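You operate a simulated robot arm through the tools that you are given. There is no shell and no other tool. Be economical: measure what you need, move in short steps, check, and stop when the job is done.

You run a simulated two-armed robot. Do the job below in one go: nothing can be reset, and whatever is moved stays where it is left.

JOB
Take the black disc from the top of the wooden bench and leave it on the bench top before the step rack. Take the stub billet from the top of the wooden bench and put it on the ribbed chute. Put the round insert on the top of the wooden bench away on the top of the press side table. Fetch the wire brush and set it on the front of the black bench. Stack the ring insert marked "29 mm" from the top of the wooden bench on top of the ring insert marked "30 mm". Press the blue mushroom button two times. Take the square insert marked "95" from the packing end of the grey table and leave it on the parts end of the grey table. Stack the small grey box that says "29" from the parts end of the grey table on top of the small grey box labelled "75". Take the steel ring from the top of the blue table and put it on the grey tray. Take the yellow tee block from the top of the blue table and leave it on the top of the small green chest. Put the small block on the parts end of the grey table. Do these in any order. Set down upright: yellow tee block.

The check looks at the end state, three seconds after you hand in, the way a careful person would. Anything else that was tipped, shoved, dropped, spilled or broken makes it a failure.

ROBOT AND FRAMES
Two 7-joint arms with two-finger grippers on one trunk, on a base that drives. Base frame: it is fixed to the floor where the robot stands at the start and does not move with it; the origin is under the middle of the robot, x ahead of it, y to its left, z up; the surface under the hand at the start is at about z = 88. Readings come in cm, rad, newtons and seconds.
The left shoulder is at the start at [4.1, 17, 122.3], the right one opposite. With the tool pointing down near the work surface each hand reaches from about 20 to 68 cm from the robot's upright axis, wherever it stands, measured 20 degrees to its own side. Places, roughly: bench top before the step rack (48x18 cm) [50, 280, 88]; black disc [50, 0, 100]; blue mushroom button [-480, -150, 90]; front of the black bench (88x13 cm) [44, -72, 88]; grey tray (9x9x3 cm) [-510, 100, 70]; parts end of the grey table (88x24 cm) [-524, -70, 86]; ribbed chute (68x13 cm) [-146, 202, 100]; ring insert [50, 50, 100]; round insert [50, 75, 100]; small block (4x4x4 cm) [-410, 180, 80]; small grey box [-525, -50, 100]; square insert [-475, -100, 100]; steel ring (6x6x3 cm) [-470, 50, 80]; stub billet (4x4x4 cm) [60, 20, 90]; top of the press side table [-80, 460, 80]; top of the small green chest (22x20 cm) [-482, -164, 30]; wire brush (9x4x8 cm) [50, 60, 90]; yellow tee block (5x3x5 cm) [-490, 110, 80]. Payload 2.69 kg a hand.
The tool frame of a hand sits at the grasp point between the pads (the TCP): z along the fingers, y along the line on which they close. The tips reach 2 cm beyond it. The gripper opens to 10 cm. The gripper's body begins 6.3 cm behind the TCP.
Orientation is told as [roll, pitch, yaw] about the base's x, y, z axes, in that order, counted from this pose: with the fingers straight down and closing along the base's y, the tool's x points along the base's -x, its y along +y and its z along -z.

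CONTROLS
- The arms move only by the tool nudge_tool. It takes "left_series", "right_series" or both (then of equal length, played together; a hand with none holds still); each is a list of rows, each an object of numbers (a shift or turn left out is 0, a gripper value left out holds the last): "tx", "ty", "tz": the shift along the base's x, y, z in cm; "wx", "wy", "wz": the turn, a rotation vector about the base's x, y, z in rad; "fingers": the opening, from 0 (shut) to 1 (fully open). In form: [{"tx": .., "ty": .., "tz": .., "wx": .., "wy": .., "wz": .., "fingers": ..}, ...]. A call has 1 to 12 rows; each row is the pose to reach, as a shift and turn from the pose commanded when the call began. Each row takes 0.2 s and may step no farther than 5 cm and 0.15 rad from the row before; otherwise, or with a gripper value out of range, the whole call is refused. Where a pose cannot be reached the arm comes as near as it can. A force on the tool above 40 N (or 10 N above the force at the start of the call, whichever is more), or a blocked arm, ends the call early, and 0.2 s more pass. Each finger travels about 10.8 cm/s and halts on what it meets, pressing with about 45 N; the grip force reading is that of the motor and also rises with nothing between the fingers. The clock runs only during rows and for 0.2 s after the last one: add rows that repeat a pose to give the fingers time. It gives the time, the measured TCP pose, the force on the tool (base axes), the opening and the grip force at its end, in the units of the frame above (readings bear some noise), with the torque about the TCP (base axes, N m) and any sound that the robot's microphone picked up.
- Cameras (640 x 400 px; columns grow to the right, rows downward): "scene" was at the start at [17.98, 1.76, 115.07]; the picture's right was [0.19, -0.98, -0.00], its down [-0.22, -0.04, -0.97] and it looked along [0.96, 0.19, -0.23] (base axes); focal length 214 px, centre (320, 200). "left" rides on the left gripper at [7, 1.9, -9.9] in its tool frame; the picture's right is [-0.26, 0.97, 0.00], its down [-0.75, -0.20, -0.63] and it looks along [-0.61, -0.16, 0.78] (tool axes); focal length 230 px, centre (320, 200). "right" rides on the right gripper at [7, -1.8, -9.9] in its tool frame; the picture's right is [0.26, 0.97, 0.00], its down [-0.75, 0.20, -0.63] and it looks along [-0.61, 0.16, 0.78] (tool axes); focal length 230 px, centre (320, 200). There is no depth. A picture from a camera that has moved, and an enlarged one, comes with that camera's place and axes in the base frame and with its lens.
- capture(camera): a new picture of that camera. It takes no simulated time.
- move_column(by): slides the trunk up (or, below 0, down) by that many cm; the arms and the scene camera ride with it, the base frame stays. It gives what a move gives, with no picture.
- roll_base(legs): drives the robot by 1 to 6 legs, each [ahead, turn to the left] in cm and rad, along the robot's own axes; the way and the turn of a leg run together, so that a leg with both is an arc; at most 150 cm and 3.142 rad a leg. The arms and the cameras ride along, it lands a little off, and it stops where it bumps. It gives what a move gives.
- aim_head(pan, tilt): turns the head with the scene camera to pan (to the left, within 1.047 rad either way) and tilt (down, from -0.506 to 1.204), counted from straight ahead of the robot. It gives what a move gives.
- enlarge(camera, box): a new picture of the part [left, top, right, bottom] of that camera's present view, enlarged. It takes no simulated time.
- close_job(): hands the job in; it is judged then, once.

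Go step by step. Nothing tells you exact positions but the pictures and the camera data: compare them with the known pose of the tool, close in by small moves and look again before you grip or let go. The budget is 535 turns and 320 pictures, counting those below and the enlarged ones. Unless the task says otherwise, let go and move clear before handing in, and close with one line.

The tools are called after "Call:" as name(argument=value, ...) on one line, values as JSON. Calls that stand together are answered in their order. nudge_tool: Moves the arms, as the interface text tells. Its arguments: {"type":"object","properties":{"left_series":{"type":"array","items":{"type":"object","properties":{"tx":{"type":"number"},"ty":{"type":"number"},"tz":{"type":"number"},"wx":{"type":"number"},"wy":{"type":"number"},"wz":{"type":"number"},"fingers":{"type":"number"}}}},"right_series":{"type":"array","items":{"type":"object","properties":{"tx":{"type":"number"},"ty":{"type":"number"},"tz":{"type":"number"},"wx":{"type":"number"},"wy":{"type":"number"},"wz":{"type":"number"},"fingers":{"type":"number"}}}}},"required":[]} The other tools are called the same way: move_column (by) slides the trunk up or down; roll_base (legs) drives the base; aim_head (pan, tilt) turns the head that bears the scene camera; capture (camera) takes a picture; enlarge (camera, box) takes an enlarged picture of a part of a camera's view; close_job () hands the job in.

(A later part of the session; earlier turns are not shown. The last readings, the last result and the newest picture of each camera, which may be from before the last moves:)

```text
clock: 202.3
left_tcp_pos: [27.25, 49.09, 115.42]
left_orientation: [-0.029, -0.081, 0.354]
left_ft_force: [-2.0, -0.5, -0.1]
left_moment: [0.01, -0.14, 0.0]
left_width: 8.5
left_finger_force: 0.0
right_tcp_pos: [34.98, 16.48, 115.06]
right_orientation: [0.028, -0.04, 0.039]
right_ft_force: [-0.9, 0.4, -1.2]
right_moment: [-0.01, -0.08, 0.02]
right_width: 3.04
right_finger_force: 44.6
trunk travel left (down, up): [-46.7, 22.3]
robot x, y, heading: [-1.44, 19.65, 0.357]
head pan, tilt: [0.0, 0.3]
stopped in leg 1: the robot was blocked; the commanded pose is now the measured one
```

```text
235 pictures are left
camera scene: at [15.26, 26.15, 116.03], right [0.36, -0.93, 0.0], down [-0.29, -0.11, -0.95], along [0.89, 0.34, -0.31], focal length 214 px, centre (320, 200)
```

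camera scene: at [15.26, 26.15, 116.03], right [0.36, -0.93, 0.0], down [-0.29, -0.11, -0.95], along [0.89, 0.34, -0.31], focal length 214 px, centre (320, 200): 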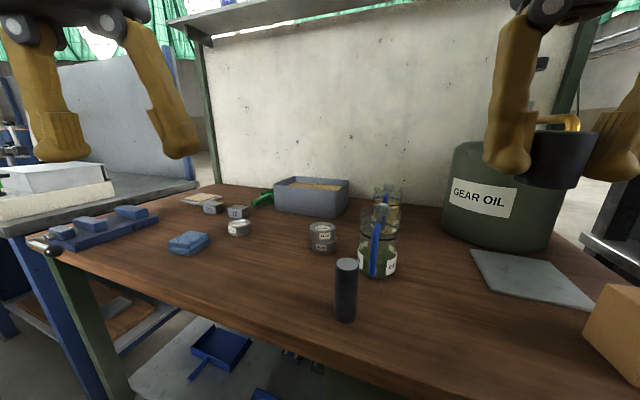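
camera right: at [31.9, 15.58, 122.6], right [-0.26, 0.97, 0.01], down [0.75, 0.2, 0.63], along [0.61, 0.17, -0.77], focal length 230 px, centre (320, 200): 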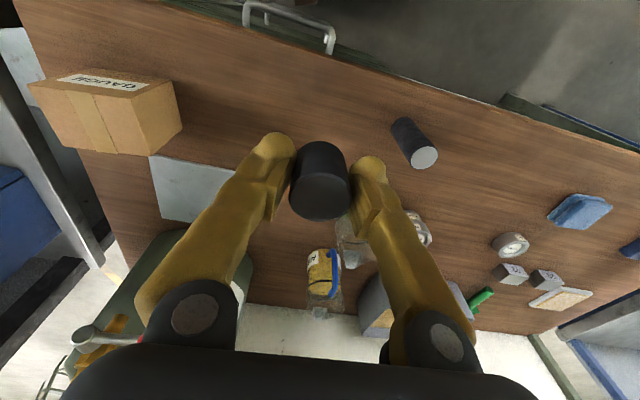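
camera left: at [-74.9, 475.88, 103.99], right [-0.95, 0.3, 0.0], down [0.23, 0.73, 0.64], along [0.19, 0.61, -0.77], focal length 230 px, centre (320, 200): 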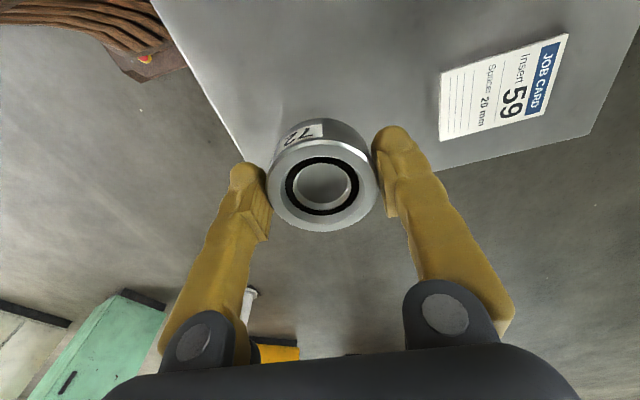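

Call:
roll_base(legs=[[-10, 0]])

```text
clock: 203.4
left_tcp_pos: [19.93, 46.17, 114.56]
left_orientation: [-0.028, -0.061, 0.357]
left_ft_force: [0.5, -0.5, -0.4]
left_moment: [-0.03, 0.08, -0.01]
left_width: 8.52
left_finger_force: 0.1
right_tcp_pos: [27.57, 13.54, 114.33]
right_orientation: [0.024, -0.02, 0.035]
right_ft_force: [2.2, 1.5, -3.5]
right_moment: [-0.03, 0.07, 0.02]
right_width: 3.03
right_finger_force: 44.7
trunk travel left (down, up): [-46.7, 22.3]
robot x, y, heading: [-10.86, 15.95, 0.358]
head pan, tilt: [0.0, 0.3]
```

Call:
roll_base(legs=[[0, 1.9]])

Call:
capture(camera="scene")

```text
clock: 208.5
left_tcp_pos: [-47.1, 33.41, 115.48]
left_orientation: [-0.028, -0.085, 2.246]
left_ft_force: [0.8, -0.3, 0.2]
left_moment: [-0.01, -0.01, -0.01]
left_width: 8.5
left_finger_force: 0.1
right_tcp_pos: [-18.57, 51.02, 115.01]
right_orientation: [0.031, -0.044, 1.929]
right_ft_force: [1.0, -0.3, -2.7]
right_moment: [-0.04, -0.02, 0.0]
right_width: 3.04
right_finger_force: 45.3
trunk travel left (down, up): [-46.7, 22.3]
robot x, y, heading: [-9.89, 16.73, 2.252]
head pan, tilt: [0.0, 0.3]
```

```text
234 pictures are left
camera scene: at [-21.53, 30.92, 115.96], right [0.78, 0.63, 0.0], down [0.2, -0.24, -0.95], along [-0.6, 0.74, -0.31], focal length 214 px, centre (320, 200)
```

scene: 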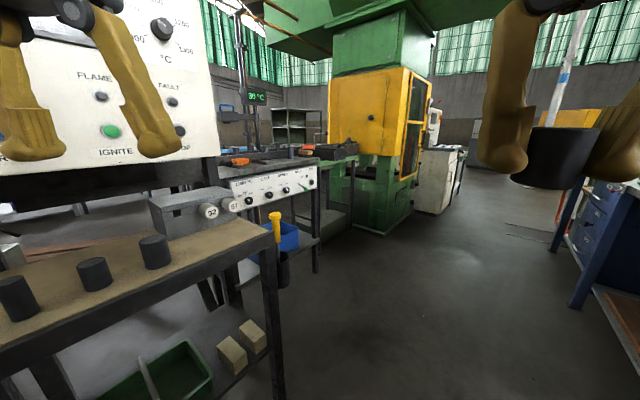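

Call:
enlarge(camera="scene", box=[200, 120, 400, 245])

```text
3.20 times, centred on (300, 182) of scene
camera zoom: at [-21.53, 30.92, 115.96], right [0.78, 0.63, 0.0], down [0.2, -0.24, -0.95], along [-0.6, 0.74, -0.31], focal length 686 px, centre (384, 256)
```

zoom: 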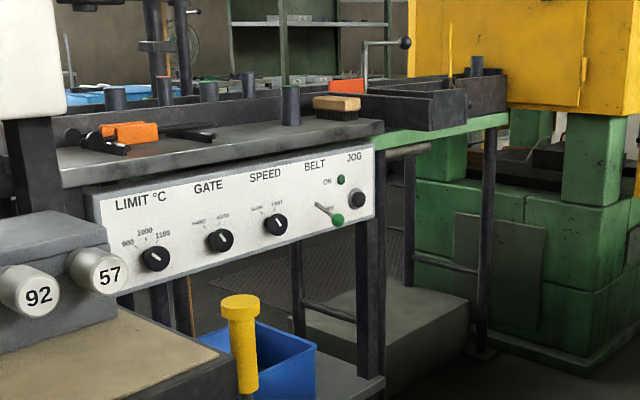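

Call:
roll_base(legs=[[0, -0.55], [92, 0], [93, 0], [0, 1.44]])

Call:
capture(camera="scene")

```text
clock: 223.0
left_tcp_pos: [-68.62, 181.88, 115.4]
left_orientation: [-0.028, -0.084, -3.14]
left_ft_force: [0.1, -0.6, 0.4]
left_moment: [0.0, -0.03, 0.02]
left_width: 8.5
left_finger_force: 0.0
right_tcp_pos: [-64.73, 215.3, 115.42]
right_orientation: [0.035, -0.059, 2.824]
right_ft_force: [0.0, 0.2, -1.9]
right_moment: [0.0, 0.0, 0.0]
right_width: 3.03
right_finger_force: 44.6
trunk travel left (down, up): [-46.7, 22.3]
robot x, y, heading: [-34.35, 200.79, -3.13]
head pan, tilt: [0.0, 0.3]
```

```text
232 pictures are left
camera scene: at [-52.68, 201.04, 115.97], right [-0.01, 1.0, 0.0], down [0.31, 0.0, -0.95], along [-0.95, -0.01, -0.31], focal length 214 px, centre (320, 200)
```

scene: 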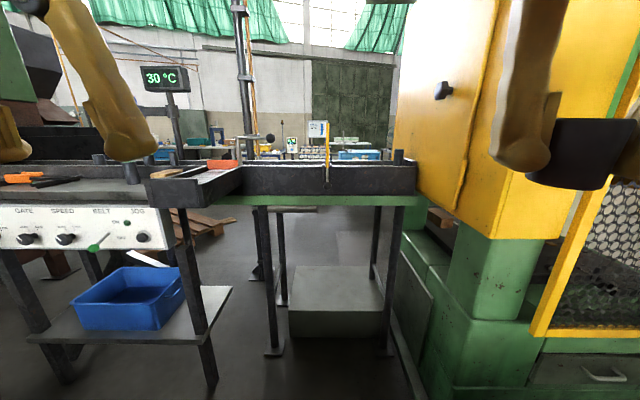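

Call:
roll_base(legs=[[55, 0]])

Call:
aim_head(pan=-0.1, tilt=0.55)

Call:
capture(camera="scene")

Call:
capture(camera="right")

```text
clock: 223.8
left_tcp_pos: [-61.59, 181.49, 112.62]
left_orientation: [-0.031, 0.029, 3.139]
left_ft_force: [0.6, -0.6, -0.3]
left_moment: [0.08, 0.09, -0.01]
left_width: 8.52
left_finger_force: 0.0
right_tcp_pos: [-59.27, 214.95, 116.89]
right_orientation: [0.041, -0.115, 2.824]
right_ft_force: [1.0, -0.5, -1.6]
right_moment: [0.06, 0.07, 0.01]
right_width: 3.03
right_finger_force: 45.5
trunk travel left (down, up): [-46.7, 22.3]
robot x, y, heading: [-34.31, 201.35, -3.132]
head pan, tilt: [0.0, 0.3]
stopped in leg 1: the robot was blocked; the commanded pose is now the measured one
```

```text
clock: 224.6
left_tcp_pos: [-62.01, 181.75, 112.7]
left_orientation: [-0.029, 0.027, 3.142]
left_ft_force: [0.0, 0.4, 0.3]
left_moment: [0.01, -0.02, 0.01]
left_width: 8.51
left_finger_force: 0.0
right_tcp_pos: [-59.92, 215.3, 116.78]
right_orientation: [0.045, -0.11, 2.825]
right_ft_force: [-0.4, 0.1, -1.8]
right_moment: [0.02, 0.02, -0.02]
right_width: 3.03
right_finger_force: 44.9
trunk travel left (down, up): [-46.7, 22.3]
robot x, y, heading: [-34.69, 201.24, -3.135]
head pan, tilt: [-0.099, 0.55]
```

```text
231 pictures are left
camera scene: at [-52.74, 201.92, 113.67], right [0.09, 1.0, 0.0], down [0.53, -0.05, -0.84], along [-0.84, 0.08, -0.54], focal length 214 px, centre (320, 200)
```

scene: 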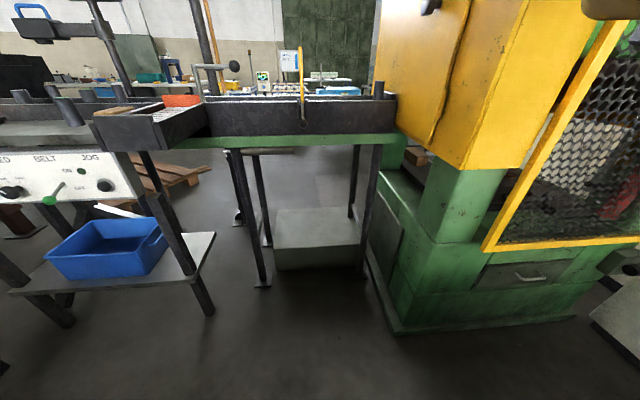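

```text
230 pictures are left
camera right: at [-51.43, 214.8, 125.69], right [-0.05, -1.0, 0.01], down [-0.7, 0.05, 0.72], along [-0.72, 0.03, -0.7], focal length 230 px, centre (320, 200)
```

right: 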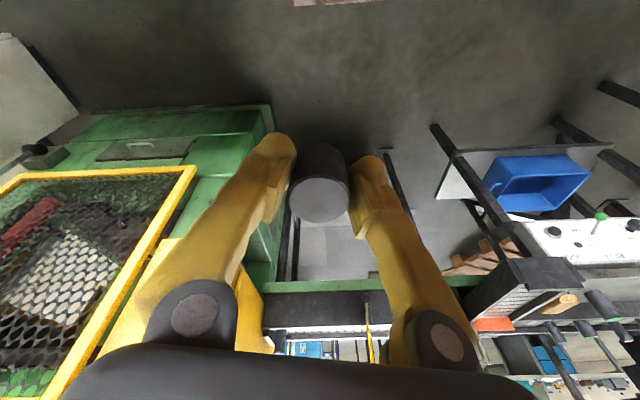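

Call:
nudge_tool(left_series=[{"tx": -4, "tz": 0}, {"tx": -8, "tz": 0}, {"tx": -12, "tz": 0}, {"tx": -14, "tz": 0}], right_series=[{"tx": -4, "tz": 0, "wy": -0.05}, {"tx": -8, "tz": -1, "wy": -0.11}, {"tx": -12, "tz": -2, "wy": -0.11}, {"tx": -15, "tz": -2, "wy": -0.11}])

Call:
roll_base(legs=[[25, 0]])

```text
clock: 225.6
left_tcp_pos: [-76.89, 181.59, 114.32]
left_orientation: [-0.03, -0.038, 3.14]
left_ft_force: [-0.4, 0.3, -0.1]
left_moment: [0.01, -0.01, -0.02]
left_width: 8.51
left_finger_force: 0.0
right_tcp_pos: [-74.98, 215.22, 114.46]
right_orientation: [0.01, -0.006, 2.827]
right_ft_force: [0.5, -0.1, -2.8]
right_moment: [0.0, 0.01, -0.03]
right_width: 3.04
right_finger_force: 45.1
trunk travel left (down, up): [-46.7, 22.3]
robot x, y, heading: [-34.77, 201.19, -3.132]
head pan, tilt: [-0.099, 0.55]
```

```text
clock: 227.4
left_tcp_pos: [-102.1, 181.46, 114.22]
left_orientation: [-0.03, -0.036, 3.142]
left_ft_force: [-0.6, 0.2, 0.4]
left_moment: [0.01, -0.03, -0.01]
left_width: 8.52
left_finger_force: 0.1
right_tcp_pos: [-100.12, 214.98, 114.61]
right_orientation: [0.011, -0.004, 2.827]
right_ft_force: [0.3, -1.3, -3.3]
right_moment: [-0.07, -0.05, 0.02]
right_width: 3.01
right_finger_force: 45.0
trunk travel left (down, up): [-46.7, 22.3]
robot x, y, heading: [-59.86, 200.85, -3.134]
head pan, tilt: [-0.099, 0.55]
```

Call:
move_column(by=10)

Call:
capture(camera="scene")

Call:
capture(camera="left")

```text
clock: 228.7
left_tcp_pos: [-100.33, 181.49, 125.0]
left_orientation: [-0.027, -0.053, 3.142]
left_ft_force: [-0.7, 0.1, -0.1]
left_moment: [0.01, -0.02, 0.02]
left_width: 8.51
left_finger_force: 0.0
right_tcp_pos: [-98.28, 215.13, 125.17]
right_orientation: [0.015, -0.019, 2.829]
right_ft_force: [0.2, 0.7, -1.9]
right_moment: [0.0, -0.03, -0.02]
right_width: 3.01
right_finger_force: 44.4
trunk travel left (down, up): [-56.7, 12.3]
robot x, y, heading: [-59.62, 201.15, -3.128]
head pan, tilt: [-0.099, 0.55]
```

```text
229 pictures are left
camera scene: at [-78.08, 201.72, 123.66], right [0.09, 1.0, 0.0], down [0.54, -0.05, -0.84], along [-0.84, 0.08, -0.54], focal length 214 px, centre (320, 200)
```

scene: 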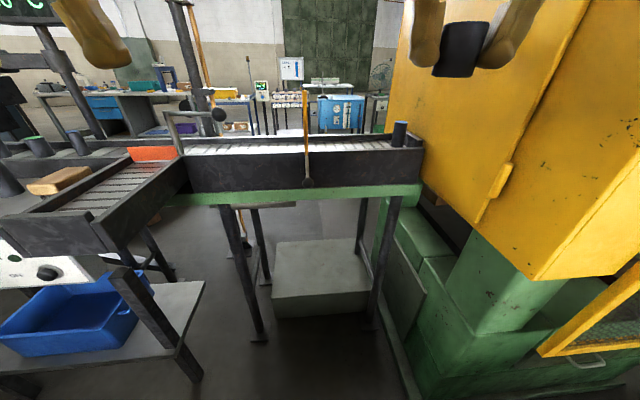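

```text
228 pictures are left
camera left: at [-92.47, 179.29, 134.43], right [-0.26, -0.97, -0.01], down [-0.72, 0.18, 0.67], along [-0.65, 0.18, -0.74], focal length 230 px, centre (320, 200)
```

left: 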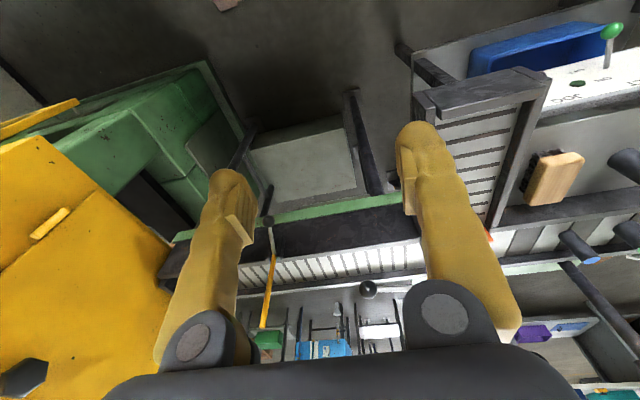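

Call:
roll_base(legs=[[30, 0], [0, 0.4]])

Call:
capture(camera="scene")

Call:
capture(camera="right")

```text
clock: 229.9
left_tcp_pos: [-104.0, 181.47, 126.07]
left_orientation: [-0.027, -0.085, 3.139]
left_ft_force: [0.1, -0.8, 0.1]
left_moment: [0.02, 0.06, 0.02]
left_width: 8.51
left_finger_force: 0.0
right_tcp_pos: [-102.02, 215.57, 126.34]
right_orientation: [0.026, -0.054, 2.82]
right_ft_force: [0.2, 1.2, -3.1]
right_moment: [-0.03, -0.01, -0.04]
right_width: 3.03
right_finger_force: 45.2
trunk travel left (down, up): [-56.7, 12.3]
robot x, y, heading: [-67.63, 200.98, -3.135]
head pan, tilt: [-0.099, 0.55]
stopped in leg 1: the robot was blocked; the commanded pose is now the measured one
```

```text
227 pictures are left
camera scene: at [-85.78, 201.78, 123.71], right [0.1, 1.0, 0.0], down [0.53, -0.05, -0.84], along [-0.84, 0.08, -0.54], focal length 214 px, centre (320, 200)
```

scene: 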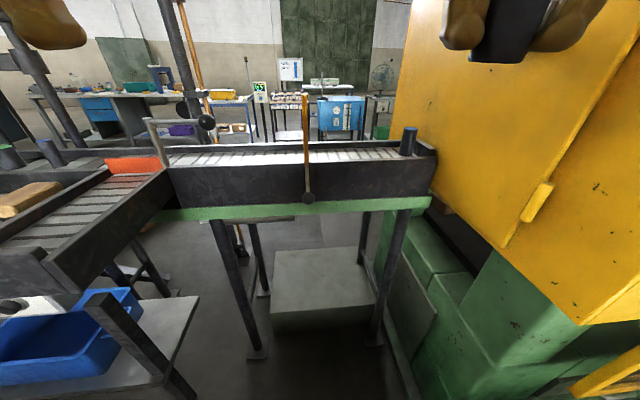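

```text
226 pictures are left
camera right: at [-94.18, 215.0, 135.85], right [-0.06, -1.0, 0.01], down [-0.74, 0.05, 0.67], along [-0.67, 0.03, -0.74], focal length 230 px, centre (320, 200)
```

right: 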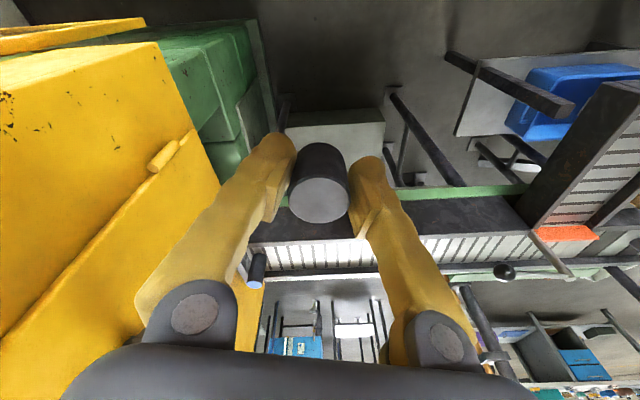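

Call:
roll_base(legs=[[0, 0.35]])

```text
clock: 230.7
left_tcp_pos: [-98.65, 180.61, 124.63]
left_orientation: [-0.032, -0.03, -3.119]
left_ft_force: [0.9, -1.2, 0.0]
left_moment: [0.02, 0.07, 0.03]
left_width: 8.48
left_finger_force: 0.0
right_tcp_pos: [-98.68, 214.91, 127.5]
right_orientation: [0.04, -0.085, 2.836]
right_ft_force: [1.3, -0.7, -2.6]
right_moment: [0.01, 0.04, -0.01]
right_width: 3.03
right_finger_force: 45.1
trunk travel left (down, up): [-56.7, 12.3]
robot x, y, heading: [-67.65, 200.98, -3.108]
head pan, tilt: [-0.099, 0.55]
stopped in leg 1: the robot was blocked; the commanded pose is now the measured one
```

Call:
aim_head(pan=-0.9, tilt=0.5)

Call:
capture(camera="scene")

Call:
aim_head(pan=0.6, tilt=0.8)

Call:
capture(camera="scene")

```text
clock: 231.8
left_tcp_pos: [-99.28, 180.69, 124.66]
left_orientation: [-0.032, -0.03, -3.119]
left_ft_force: [0.7, -0.2, 0.0]
left_moment: [0.01, 0.01, 0.01]
left_width: 8.5
left_finger_force: 0.1
right_tcp_pos: [-98.91, 214.92, 127.44]
right_orientation: [0.041, -0.083, 2.836]
right_ft_force: [-0.3, -0.1, -2.7]
right_moment: [0.01, 0.04, -0.04]
right_width: 3.03
right_finger_force: 44.8
trunk travel left (down, up): [-56.7, 12.3]
robot x, y, heading: [-67.98, 200.69, -3.112]
head pan, tilt: [-0.901, 0.499]
```

```text
225 pictures are left
camera scene: at [-82.91, 207.59, 124.19], right [0.76, 0.65, 0.01], down [0.32, -0.37, -0.87], along [-0.56, 0.67, -0.49], focal length 214 px, centre (320, 200)
```

scene: 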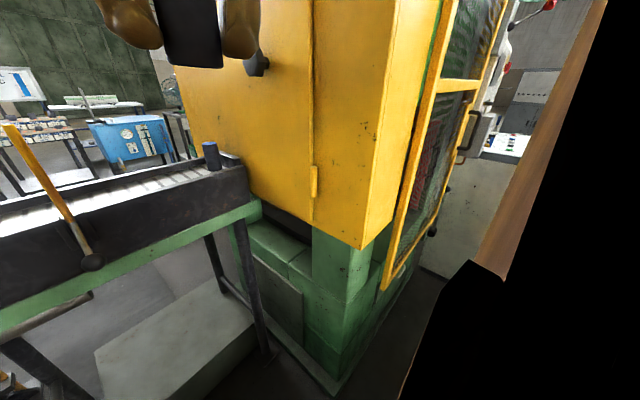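

```text
clock: 233.4
left_tcp_pos: [-99.16, 180.71, 124.59]
left_orientation: [-0.032, -0.03, -3.117]
left_ft_force: [0.7, -0.7, -0.2]
left_moment: [-0.04, -0.01, 0.01]
left_width: 8.5
left_finger_force: 0.0
right_tcp_pos: [-98.97, 214.97, 127.31]
right_orientation: [0.04, -0.084, 2.836]
right_ft_force: [0.4, -0.3, -2.7]
right_moment: [0.03, -0.03, -0.04]
right_width: 3.02
right_finger_force: 45.2
trunk travel left (down, up): [-56.7, 12.3]
robot x, y, heading: [-67.67, 201.22, -3.107]
head pan, tilt: [0.6, 0.799]
```

```text
224 pictures are left
camera scene: at [-83.52, 195.88, 121.57], right [-0.59, 0.81, -0.01], down [0.59, 0.42, -0.69], along [-0.55, -0.41, -0.73], focal length 214 px, centre (320, 200)
```

scene: 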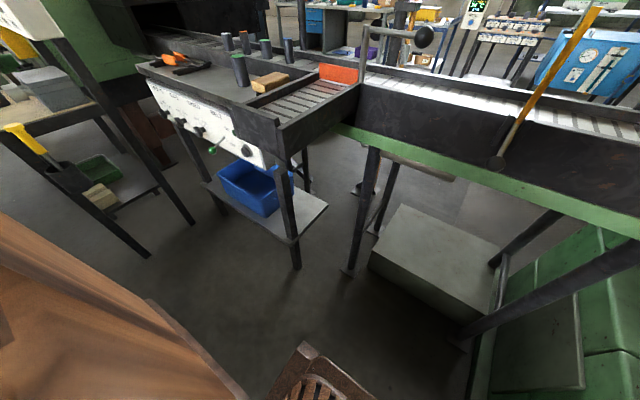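

Call:
nudge_tool(left_series=[{"tx": -3, "tz": -1}, {"tx": -6, "tz": -2}, {"tx": -8, "tz": -3}, {"tx": -8, "tz": -3}], right_series=[{"tx": -3, "tz": -1, "wy": -0.04}, {"tx": -6, "tz": -2, "wy": -0.08}, {"tx": -8, "tz": -4, "wy": -0.08}, {"tx": -8, "tz": -4, "wy": -0.08}])

Call:
roll_base(legs=[[0, 0.35]])

```text
clock: 234.4
left_tcp_pos: [-107.02, 180.73, 124.0]
left_orientation: [-0.03, -0.108, -3.12]
left_ft_force: [-0.2, 0.3, 0.2]
left_moment: [0.02, -0.01, 0.01]
left_width: 8.49
left_finger_force: 0.0
right_tcp_pos: [-106.22, 214.92, 123.67]
right_orientation: [0.019, -0.013, 2.836]
right_ft_force: [0.2, 0.4, -1.8]
right_moment: [0.0, 0.01, 0.03]
right_width: 3.03
right_finger_force: 44.5
trunk travel left (down, up): [-56.7, 12.3]
robot x, y, heading: [-68.07, 200.78, -3.112]
head pan, tilt: [0.6, 0.799]
```

```text
clock: 235.9
left_tcp_pos: [-102.42, 166.76, 122.17]
left_orientation: [-0.029, -0.066, -2.76]
left_ft_force: [-2.4, 1.4, -0.8]
left_moment: [-0.07, -0.14, 0.02]
left_width: 8.48
left_finger_force: 0.1
right_tcp_pos: [-113.64, 199.16, 121.77]
right_orientation: [0.009, 0.031, -3.093]
right_ft_force: [-0.9, 1.5, -3.3]
right_moment: [-0.14, -0.07, 0.0]
right_width: 3.03
right_finger_force: 45.4
trunk travel left (down, up): [-56.7, 12.3]
robot x, y, heading: [-67.67, 198.68, -2.764]
head pan, tilt: [0.6, 0.799]
```

Call:
roll_base(legs=[[22, 0]])

```text
clock: 237.6
left_tcp_pos: [-117.98, 160.05, 123.93]
left_orientation: [-0.03, -0.109, -2.762]
left_ft_force: [0.3, 0.2, 0.8]
left_moment: [-0.01, 0.04, -0.01]
left_width: 8.48
left_finger_force: 0.1
right_tcp_pos: [-129.36, 192.46, 123.59]
right_orientation: [0.018, -0.013, -3.09]
right_ft_force: [0.1, -0.4, -1.5]
right_moment: [0.01, 0.04, -0.02]
right_width: 2.99
right_finger_force: 45.2
trunk travel left (down, up): [-56.7, 12.3]
robot x, y, heading: [-87.75, 191.05, -2.761]
head pan, tilt: [0.6, 0.799]
```

Call:
aim_head(pan=-0.4, tilt=0.5)

Call:
capture(camera="scene")

Call:
capture(camera="right")

```text
clock: 238.9
left_tcp_pos: [-117.5, 160.23, 123.96]
left_orientation: [-0.03, -0.116, -2.757]
left_ft_force: [0.3, -0.3, -0.9]
left_moment: [0.01, -0.03, -0.02]
left_width: 8.48
left_finger_force: 0.1
right_tcp_pos: [-128.81, 192.63, 123.75]
right_orientation: [0.02, -0.016, -3.092]
right_ft_force: [-0.1, -0.1, -2.1]
right_moment: [-0.01, -0.01, 0.02]
right_width: 3.01
right_finger_force: 45.5
trunk travel left (down, up): [-56.7, 12.3]
robot x, y, heading: [-88.01, 191.01, -2.756]
head pan, tilt: [-0.4, 0.499]
```

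```text
223 pictures are left
camera scene: at [-105.59, 187.67, 124.15], right [0.02, 1.0, 0.01], down [0.49, 0.0, -0.87], along [-0.87, 0.02, -0.49], focal length 214 px, centre (320, 200)
```

scene: 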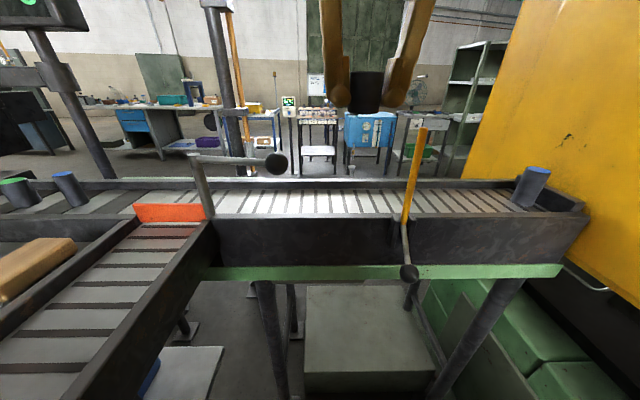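

```text
222 pictures are left
camera right: at [-121.79, 194.86, 133.41], right [0.31, -0.95, 0.01], down [-0.73, -0.23, 0.65], along [-0.61, -0.21, -0.76], focal length 230 px, centre (320, 200)
```

right: 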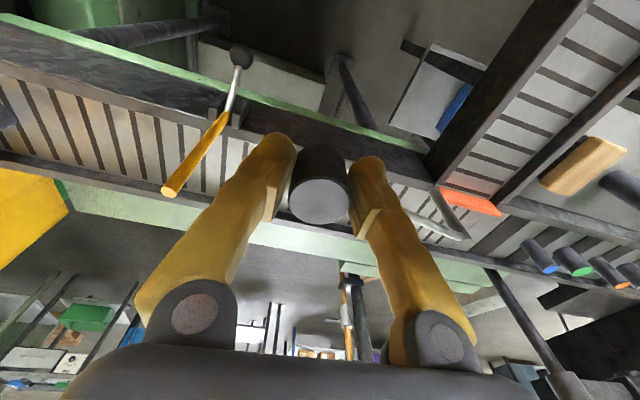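

Call:
nudge_tool(right_series=[{"tx": -4.5, "ty": 0.1}, {"tx": -9, "ty": 0.2}, {"tx": -13.5, "ty": 0.3}, {"tx": -17.2, "ty": 0.5}, {"tx": -17.2, "ty": 0.5, "tz": -4}, {"tx": -17.2, "ty": 0.5, "tz": -8}, {"tx": -17.2, "ty": 0.5, "tz": -8}])

Call:
capture(camera="scene")

Call:
capture(camera="right")

```text
clock: 240.5
left_tcp_pos: [-117.53, 160.2, 124.09]
left_orientation: [-0.032, -0.113, -2.759]
left_ft_force: [0.0, 0.3, -0.1]
left_moment: [-0.02, 0.02, 0.02]
left_width: 8.5
left_finger_force: 0.2
right_tcp_pos: [-146.13, 193.08, 115.64]
right_orientation: [0.02, -0.016, -3.089]
right_ft_force: [0.6, -0.6, -1.5]
right_moment: [0.0, 0.0, -0.06]
right_width: 3.02
right_finger_force: 45.1
trunk travel left (down, up): [-56.7, 12.3]
robot x, y, heading: [-87.38, 190.94, -2.76]
head pan, tilt: [-0.4, 0.499]
```

```text
221 pictures are left
camera scene: at [-105.61, 187.65, 124.15], right [0.02, 1.0, 0.01], down [0.49, 0.0, -0.87], along [-0.87, 0.02, -0.49], focal length 214 px, centre (320, 200)
```

scene: 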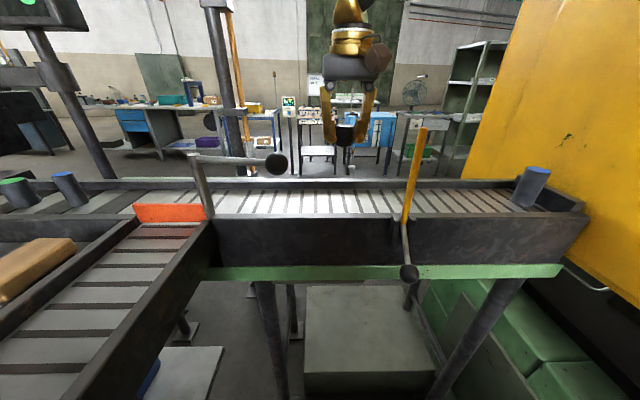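

```text
220 pictures are left
camera right: at [-139.12, 195.33, 125.39], right [0.31, -0.95, 0.01], down [-0.73, -0.23, 0.65], along [-0.61, -0.21, -0.76], focal length 230 px, centre (320, 200)
```

right: 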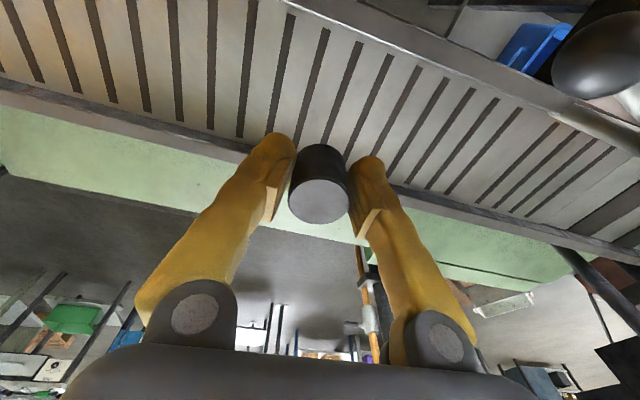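

Call:
nudge_tool(right_series=[{"tz": -4, "wy": 0.0}, {"tz": -8}, {"tz": -10.6}, {"tz": -10.6}])

Call:
enlarge(camera="scene", box=[260, 120, 420, 220])

```text
clock: 241.5
left_tcp_pos: [-117.59, 160.16, 124.0]
left_orientation: [-0.031, -0.115, -2.759]
left_ft_force: [0.8, -1.2, 0.0]
left_moment: [-0.03, 0.05, 0.0]
left_width: 8.49
left_finger_force: 0.1
right_tcp_pos: [-146.02, 193.06, 105.0]
right_orientation: [0.022, -0.016, -3.09]
right_ft_force: [0.6, -0.2, -2.4]
right_moment: [0.0, 0.0, 0.01]
right_width: 3.01
right_finger_force: 44.7
trunk travel left (down, up): [-56.7, 12.3]
robot x, y, heading: [-87.77, 190.8, -2.761]
head pan, tilt: [-0.4, 0.499]
```

```text
4.00 times, centred on (340, 170) of scene
camera zoom: at [-105.64, 187.65, 124.14], right [0.02, 1.0, 0.01], down [0.49, 0.0, -0.87], along [-0.87, 0.02, -0.49], focal length 858 px, centre (240, 320)
```

zoom: 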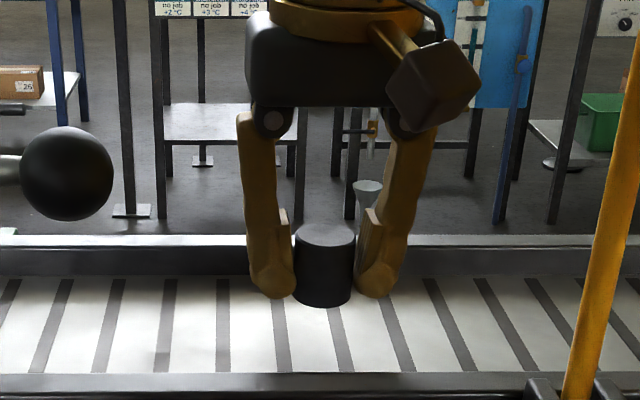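

Call:
nudge_tool(right_series=[{"tz": -0.5}, {"tz": -1.0}, {"tz": -1.0}])

Call:
nudge_tool(right_series=[{"tz": -0.3}, {"tz": -0.3}])

```text
clock: 242.3
left_tcp_pos: [-117.75, 160.25, 124.02]
left_orientation: [-0.032, -0.111, -2.759]
left_ft_force: [0.9, -0.4, 0.1]
left_moment: [-0.04, 0.0, -0.03]
left_width: 8.5
left_finger_force: 0.0
right_tcp_pos: [-146.14, 192.97, 104.06]
right_orientation: [0.022, -0.013, -3.091]
right_ft_force: [-0.3, 0.1, -1.7]
right_moment: [-0.01, 0.0, 0.01]
right_width: 3.03
right_finger_force: 45.1
trunk travel left (down, up): [-56.7, 12.3]
robot x, y, heading: [-87.58, 190.96, -2.761]
head pan, tilt: [-0.4, 0.499]
```

```text
clock: 242.9
left_tcp_pos: [-117.67, 160.23, 124.01]
left_orientation: [-0.031, -0.11, -2.759]
left_ft_force: [0.9, -0.7, -0.6]
left_moment: [0.0, -0.01, 0.0]
left_width: 8.48
left_finger_force: 0.0
right_tcp_pos: [-146.04, 193.11, 103.77]
right_orientation: [0.021, -0.013, -3.091]
right_ft_force: [0.2, -0.1, -2.1]
right_moment: [0.02, -0.02, 0.0]
right_width: 3.02
right_finger_force: 45.0
trunk travel left (down, up): [-56.7, 12.3]
robot x, y, heading: [-87.49, 190.99, -2.758]
head pan, tilt: [-0.4, 0.499]
```

Call:
nudge_tool(right_series=[{"tz": -0.4}, {"tz": -0.4}])

Call:
enlarge(camera="scene", box=[300, 150, 380, 200])

```text
clock: 243.5
left_tcp_pos: [-117.71, 160.16, 123.89]
left_orientation: [-0.03, -0.112, -2.758]
left_ft_force: [-0.5, 0.4, 0.3]
left_moment: [-0.03, 0.01, 0.02]
left_width: 8.51
left_finger_force: 0.1
right_tcp_pos: [-146.12, 193.12, 103.45]
right_orientation: [0.021, -0.015, -3.091]
right_ft_force: [0.1, -0.6, -1.8]
right_moment: [0.03, -0.02, -0.03]
right_width: 3.01
right_finger_force: 45.0
trunk travel left (down, up): [-56.7, 12.3]
robot x, y, heading: [-87.58, 191.02, -2.764]
head pan, tilt: [-0.4, 0.499]
```

```text
8.00 times, centred on (340, 175) of scene
camera zoom: at [-105.65, 187.65, 124.14], right [0.02, 1.0, 0.01], down [0.49, 0.0, -0.87], along [-0.87, 0.02, -0.49], focal length 1716 px, centre (160, 400)
```

zoom: 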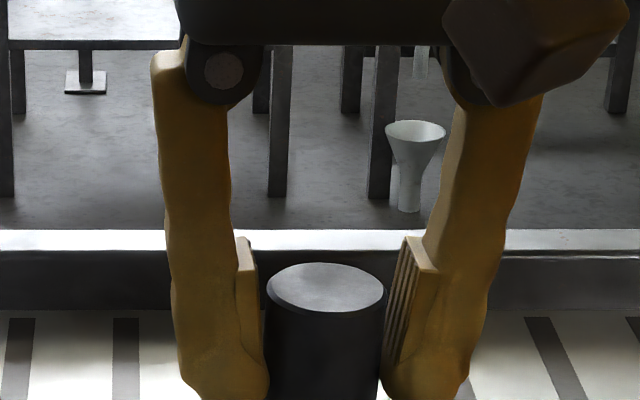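

Call:
nudge_tool(right_series=[{"tz": -0.3}, {"tz": -0.6}, {"tz": -0.6}])

```text
clock: 244.3
left_tcp_pos: [-117.55, 160.31, 123.94]
left_orientation: [-0.031, -0.112, -2.759]
left_ft_force: [-0.5, 0.1, -0.4]
left_moment: [0.0, -0.02, 0.0]
left_width: 8.5
left_finger_force: 0.1
right_tcp_pos: [-146.19, 193.07, 102.71]
right_orientation: [0.021, -0.014, -3.091]
right_ft_force: [0.7, 0.0, -2.6]
right_moment: [-0.02, 0.01, -0.01]
right_width: 3.02
right_finger_force: 45.1
trunk travel left (down, up): [-56.7, 12.3]
robot x, y, heading: [-87.67, 190.95, -2.762]
head pan, tilt: [-0.4, 0.499]
```

Call:
nudge_tool(right_series=[{"tz": -0.3}, {"tz": -0.6}, {"tz": -0.6}])

Call:
enlarge(camera="scene", box=[290, 150, 390, 212])

```text
clock: 245.1
left_tcp_pos: [-117.46, 160.2, 124.09]
left_orientation: [-0.032, -0.113, -2.759]
left_ft_force: [0.2, 0.6, 0.1]
left_moment: [0.02, 0.01, -0.01]
left_width: 8.52
left_finger_force: 0.1
right_tcp_pos: [-146.13, 192.93, 102.34]
right_orientation: [0.023, -0.018, -3.09]
right_ft_force: [-2.3, 3.2, 21.3]
right_moment: [0.21, -0.23, 0.04]
right_width: 3.03
right_finger_force: 45.7
trunk travel left (down, up): [-56.7, 12.3]
robot x, y, heading: [-88.04, 190.74, -2.759]
head pan, tilt: [-0.4, 0.499]
```

```text
6.40 times, centred on (340, 181) of scene
camera zoom: at [-105.47, 187.69, 124.19], right [0.02, 1.0, 0.01], down [0.49, 0.0, -0.87], along [-0.87, 0.02, -0.49], focal length 1373 px, centre (192, 322)
```

zoom: 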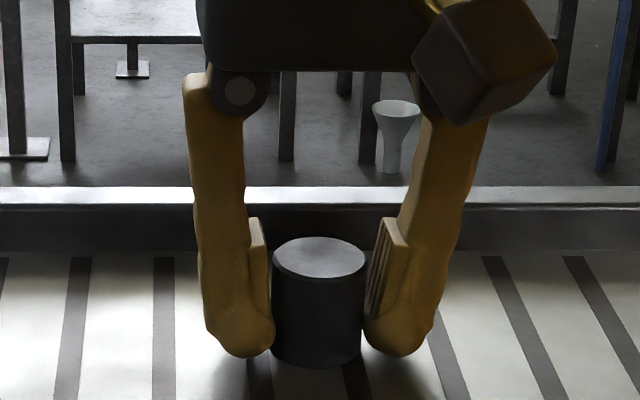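

Call:
nudge_tool(right_series=[{"tz": 0.2}, {"tz": 0.2, "fingers": 0.5}, {"tz": 0.2, "fingers": 0.5}, {"tz": 3}, {"tz": 6}, {"tz": 9}, {"tz": 13}, {"tz": 17}, {"tz": 21}])

Call:
enlarge(camera="scene", box=[240, 130, 440, 255])

```text
clock: 247.1
left_tcp_pos: [-117.54, 160.19, 124.0]
left_orientation: [-0.031, -0.113, -2.759]
left_ft_force: [0.5, -0.5, 0.5]
left_moment: [-0.02, 0.04, 0.02]
left_width: 8.52
left_finger_force: 0.1
right_tcp_pos: [-146.01, 193.03, 123.35]
right_orientation: [0.017, -0.017, -3.089]
right_ft_force: [0.0, -0.8, 0.0]
right_moment: [0.03, 0.02, -0.05]
right_width: 4.98
right_finger_force: 0.1
trunk travel left (down, up): [-56.7, 12.3]
robot x, y, heading: [-87.81, 190.8, -2.759]
head pan, tilt: [-0.4, 0.499]
```

```text
3.20 times, centred on (340, 192) of scene
camera zoom: at [-105.58, 187.63, 124.15], right [0.02, 1.0, 0.01], down [0.49, 0.0, -0.87], along [-0.87, 0.02, -0.49], focal length 686 px, centre (256, 224)
```

zoom: 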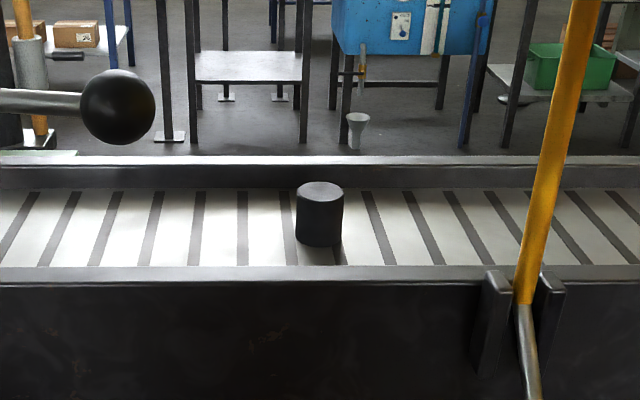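

Call:
nudge_tool(right_series=[{"tx": 4}, {"tx": 8}, {"tx": 12}, {"tx": 16}])

Call:
roll_base(legs=[[-45, 0]])

```text
clock: 248.1
left_tcp_pos: [-117.49, 160.32, 124.05]
left_orientation: [-0.032, -0.114, -2.76]
left_ft_force: [0.0, -0.3, 0.0]
left_moment: [-0.06, 0.03, 0.01]
left_width: 8.52
left_finger_force: 0.1
right_tcp_pos: [-129.91, 192.96, 123.13]
right_orientation: [0.021, -0.018, -3.091]
right_ft_force: [0.7, 0.4, 0.3]
right_moment: [0.0, -0.02, 0.0]
right_width: 4.99
right_finger_force: 0.1
trunk travel left (down, up): [-56.7, 12.3]
robot x, y, heading: [-87.84, 190.86, -2.758]
head pan, tilt: [-0.4, 0.499]
```

```text
clock: 250.8
left_tcp_pos: [-75.58, 177.06, 123.99]
left_orientation: [-0.032, -0.113, -2.763]
left_ft_force: [0.5, 0.5, 0.2]
left_moment: [0.0, -0.01, 0.0]
left_width: 8.51
left_finger_force: 0.0
right_tcp_pos: [-87.99, 209.95, 123.07]
right_orientation: [0.018, -0.018, -3.092]
right_ft_force: [0.3, -0.5, -0.6]
right_moment: [0.01, -0.02, -0.03]
right_width: 4.98
right_finger_force: 0.1
trunk travel left (down, up): [-56.7, 12.3]
robot x, y, heading: [-45.86, 207.88, -2.763]
head pan, tilt: [-0.4, 0.499]
```

Call:
nudge_tool(left_series=[{"wy": -0.06}, {"wy": -0.116, "wx": 0.014}, {"wy": -0.116, "wx": 0.014}])

Call:
roll_base(legs=[[0, 1.32], [100, 0], [100, 0], [0, -1.7]])

Call:
capture(camera="scene")

```text
clock: 251.6
left_tcp_pos: [-73.79, 177.77, 124.64]
left_orientation: [0.0, -0.016, -2.766]
left_ft_force: [-0.3, 0.0, 0.4]
left_moment: [0.02, -0.02, 0.03]
left_width: 8.48
left_finger_force: 0.0
right_tcp_pos: [-86.18, 210.79, 123.73]
right_orientation: [0.025, -0.035, -3.092]
right_ft_force: [0.4, -0.3, 0.2]
right_moment: [0.03, 0.01, 0.01]
right_width: 4.96
right_finger_force: 0.1
trunk travel left (down, up): [-56.7, 12.3]
robot x, y, heading: [-46.1, 207.48, -2.765]
head pan, tilt: [-0.4, 0.499]
```

```text
clock: 269.2
left_tcp_pos: [-56.09, -6.74, 124.56]
left_orientation: [-0.001, -0.016, 3.114]
left_ft_force: [0.3, 0.4, -0.1]
left_moment: [-0.01, -0.03, 0.01]
left_width: 8.48
left_finger_force: 0.0
right_tcp_pos: [-54.6, 28.43, 123.69]
right_orientation: [0.022, -0.032, 2.786]
right_ft_force: [0.5, 0.2, -1.0]
right_moment: [0.01, 0.02, 0.02]
right_width: 4.99
right_finger_force: 0.0
trunk travel left (down, up): [-56.7, 12.3]
robot x, y, heading: [-18.39, 8.59, 3.113]
head pan, tilt: [-0.4, 0.499]
```

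```text
215 pictures are left
camera scene: at [-36.24, 12.78, 124.14], right [0.41, 0.91, 0.01], down [0.45, -0.2, -0.87], along [-0.79, 0.36, -0.49], focal length 214 px, centre (320, 200)
```

scene: 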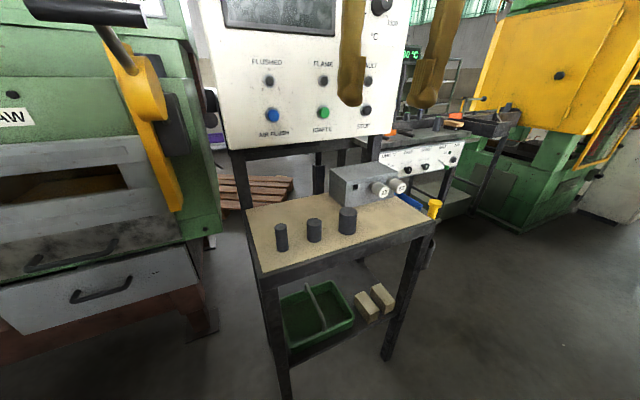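

Call:
aim_head(pan=0.7, tilt=0.2)

Call:
capture(camera="scene")

```text
clock: 270.6
left_tcp_pos: [-54.14, -6.83, 125.08]
left_orientation: [0.001, -0.031, 3.112]
left_ft_force: [-0.2, 0.1, -0.4]
left_moment: [0.03, 0.0, 0.01]
left_width: 8.49
left_finger_force: 0.1
right_tcp_pos: [-52.64, 28.36, 124.26]
right_orientation: [0.03, -0.049, 2.786]
right_ft_force: [-0.8, -0.1, 0.4]
right_moment: [0.02, -0.01, -0.02]
right_width: 4.96
right_finger_force: 0.1
trunk travel left (down, up): [-56.7, 12.3]
robot x, y, heading: [-18.65, 8.48, 3.114]
head pan, tilt: [0.7, 0.201]
```

```text
214 pictures are left
camera scene: at [-35.27, 3.18, 126.93], right [-0.62, 0.78, -0.01], down [0.17, 0.12, -0.98], along [-0.76, -0.61, -0.21], focal length 214 px, centre (320, 200)
```

scene: 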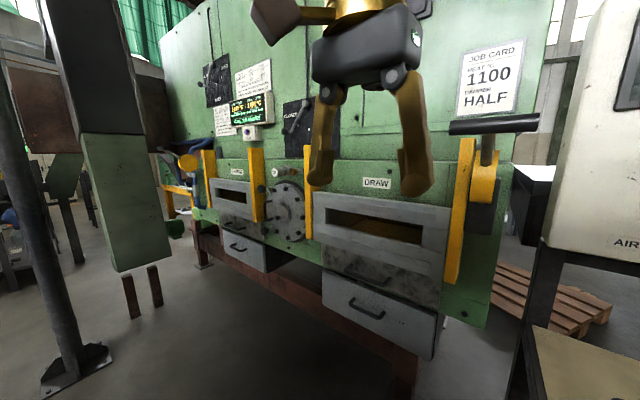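

Call:
roll_base(legs=[[0, 1.35]])

Call:
aim_head(pan=0.0, tilt=0.1)

Call:
capture(camera="scene")

```text
clock: 274.4
left_tcp_pos: [-11.71, -29.59, 125.11]
left_orientation: [0.0, -0.032, -1.83]
left_ft_force: [-1.0, 0.2, -0.2]
left_moment: [0.05, 0.01, 0.02]
left_width: 8.52
left_finger_force: 0.1
right_tcp_pos: [-45.67, -20.1, 124.23]
right_orientation: [0.027, -0.049, -2.157]
right_ft_force: [-0.4, 0.1, -1.1]
right_moment: [-0.03, -0.01, 0.0]
right_width: 5.0
right_finger_force: 0.0
trunk travel left (down, up): [-56.7, 12.3]
robot x, y, heading: [-19.01, 8.65, -1.827]
head pan, tilt: [0.7, 0.201]
```

```text
clock: 275.4
left_tcp_pos: [-10.92, -27.54, 125.21]
left_orientation: [0.001, -0.03, -1.829]
left_ft_force: [-0.2, 0.7, 1.0]
left_moment: [0.0, 0.0, 0.01]
left_width: 8.52
left_finger_force: 0.1
right_tcp_pos: [-45.09, -18.13, 124.72]
right_orientation: [0.032, -0.065, -2.157]
right_ft_force: [-0.6, 0.3, -0.5]
right_moment: [0.02, 0.03, 0.01]
right_width: 5.01
right_finger_force: 0.1
trunk travel left (down, up): [-56.7, 12.3]
robot x, y, heading: [-19.34, 8.58, -1.834]
head pan, tilt: [0.0, 0.099]
```

```text
213 pictures are left
camera scene: at [-24.17, -9.09, 127.83], right [-0.97, 0.25, 0.0], down [0.03, 0.11, -0.99], along [-0.25, -0.96, -0.12], focal length 214 px, centre (320, 200)
```

scene: 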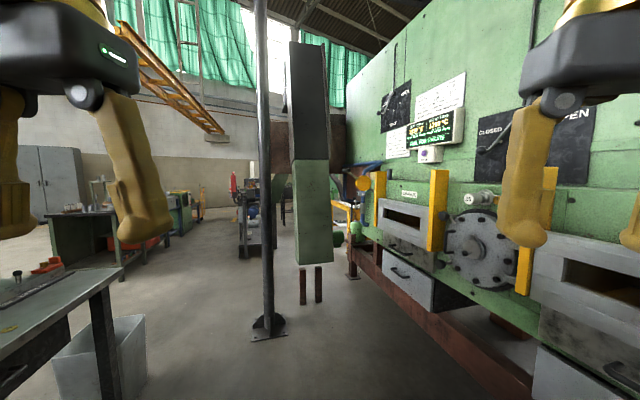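

Call:
roll_base(legs=[[0, 0.349], [129, 0], [0, 0.358], [88, 0], [0, -0.907]])

Call:
capture(camera="scene")

```text
clock: 285.6
left_tcp_pos: [27.21, -153.18, 122.68]
left_orientation: [0.005, 0.066, -1.131]
left_ft_force: [-0.6, 1.0, -0.5]
left_moment: [0.02, -0.01, 0.0]
left_width: 8.51
left_finger_force: 0.0
right_tcp_pos: [-4.86, -168.97, 125.59]
right_orientation: [0.042, -0.096, -1.46]
right_ft_force: [0.6, -0.3, 0.4]
right_moment: [0.04, -0.03, 0.0]
right_width: 5.0
right_finger_force: 0.0
trunk travel left (down, up): [-56.7, 12.3]
robot x, y, heading: [-0.33, -135.01, -1.133]
head pan, tilt: [0.0, 0.099]
stopped in leg 4: the robot was blocked; the commanded pose is now the measured one
```

```text
212 pictures are left
camera scene: at [7.27, -151.9, 127.84], right [-0.9, -0.43, 0.0], down [-0.05, 0.11, -0.99], along [0.43, -0.9, -0.12], focal length 214 px, centre (320, 200)
```

scene: 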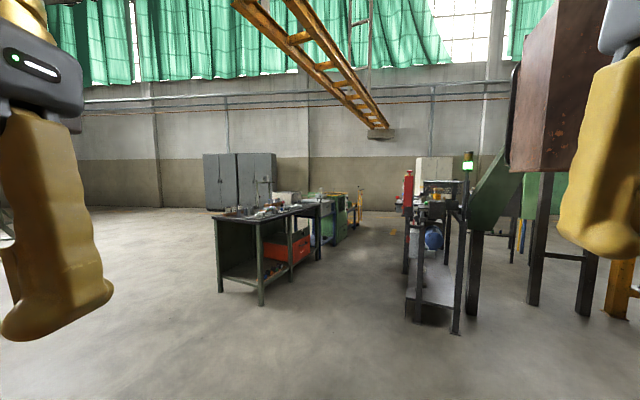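

Call:
aim_head(pan=-0.9, tilt=0.5)

Call:
capture(camera="scene")

```text
clock: 286.8
left_tcp_pos: [27.35, -153.08, 122.7]
left_orientation: [0.004, 0.064, -1.134]
left_ft_force: [-0.3, -0.4, -0.1]
left_moment: [-0.01, -0.01, -0.01]
left_width: 8.49
left_finger_force: 0.1
right_tcp_pos: [-4.73, -168.97, 125.57]
right_orientation: [0.038, -0.096, -1.464]
right_ft_force: [0.6, -0.4, 0.2]
right_moment: [-0.01, -0.01, -0.02]
right_width: 5.0
right_finger_force: 0.0
trunk travel left (down, up): [-56.7, 12.3]
robot x, y, heading: [0.01, -134.79, -1.13]
head pan, tilt: [-0.901, 0.499]
```

```text
211 pictures are left
camera scene: at [-0.56, -151.62, 124.19], right [-0.9, 0.44, 0.01], down [0.2, 0.44, -0.87], along [-0.39, -0.78, -0.49], focal length 214 px, centre (320, 200)
```

scene: 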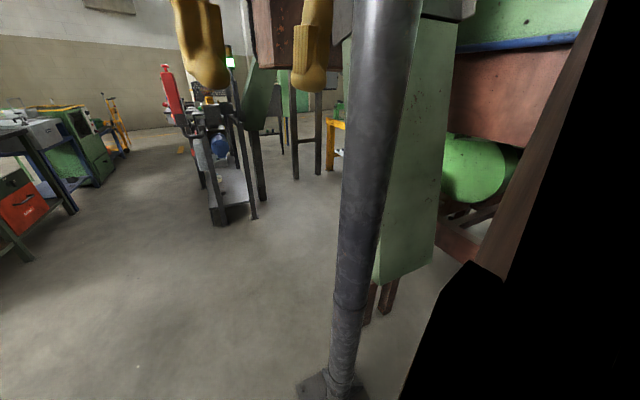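

Call:
nudge_tool(left_series=[{"tx": 1.5, "ty": -3.3}, {"tx": 3, "ty": -6.6}, {"tx": 4.5, "ty": -9.9}, {"tx": 6, "ty": -13}, {"tx": 6, "ty": -13}], right_series=[{"tx": 1.5, "ty": -3.3, "tz": -1}, {"tx": 3, "ty": -6.6, "tz": -2}, {"tx": 4.5, "ty": -9.9, "tz": -2}, {"tx": 6, "ty": -13, "tz": -2}, {"tx": 6, "ty": -13, "tz": -2}])

Call:
roll_base(legs=[[60, 0]])

```text
clock: 287.9
left_tcp_pos: [33.39, -165.16, 124.63]
left_orientation: [-0.001, -0.012, -1.133]
left_ft_force: [0.1, 0.0, -0.1]
left_moment: [-0.01, 0.02, 0.02]
left_width: 8.51
left_finger_force: 0.0
right_tcp_pos: [1.29, -180.19, 124.13]
right_orientation: [0.037, -0.11, -1.46]
right_ft_force: [-0.6, -1.4, 0.7]
right_moment: [0.01, 0.01, 0.02]
right_width: 4.98
right_finger_force: 0.0
trunk travel left (down, up): [-56.7, 12.3]
robot x, y, heading: [-0.32, -135.24, -1.13]
head pan, tilt: [-0.901, 0.499]
```

```text
clock: 288.8
left_tcp_pos: [34.67, -168.0, 123.69]
left_orientation: [-0.002, 0.011, -1.132]
left_ft_force: [-0.6, -0.2, 1.1]
left_moment: [0.02, -0.02, 0.0]
left_width: 8.5
left_finger_force: 0.1
right_tcp_pos: [2.38, -183.5, 123.63]
right_orientation: [0.041, -0.098, -1.466]
right_ft_force: [0.3, -0.6, -0.9]
right_moment: [-0.01, 0.02, 0.01]
right_width: 4.99
right_finger_force: 0.0
trunk travel left (down, up): [-56.7, 12.3]
robot x, y, heading: [-0.1, -135.67, -1.131]
head pan, tilt: [-0.901, 0.499]
stopped in leg 1: the robot was blocked; the commanded pose is now the measured one
```

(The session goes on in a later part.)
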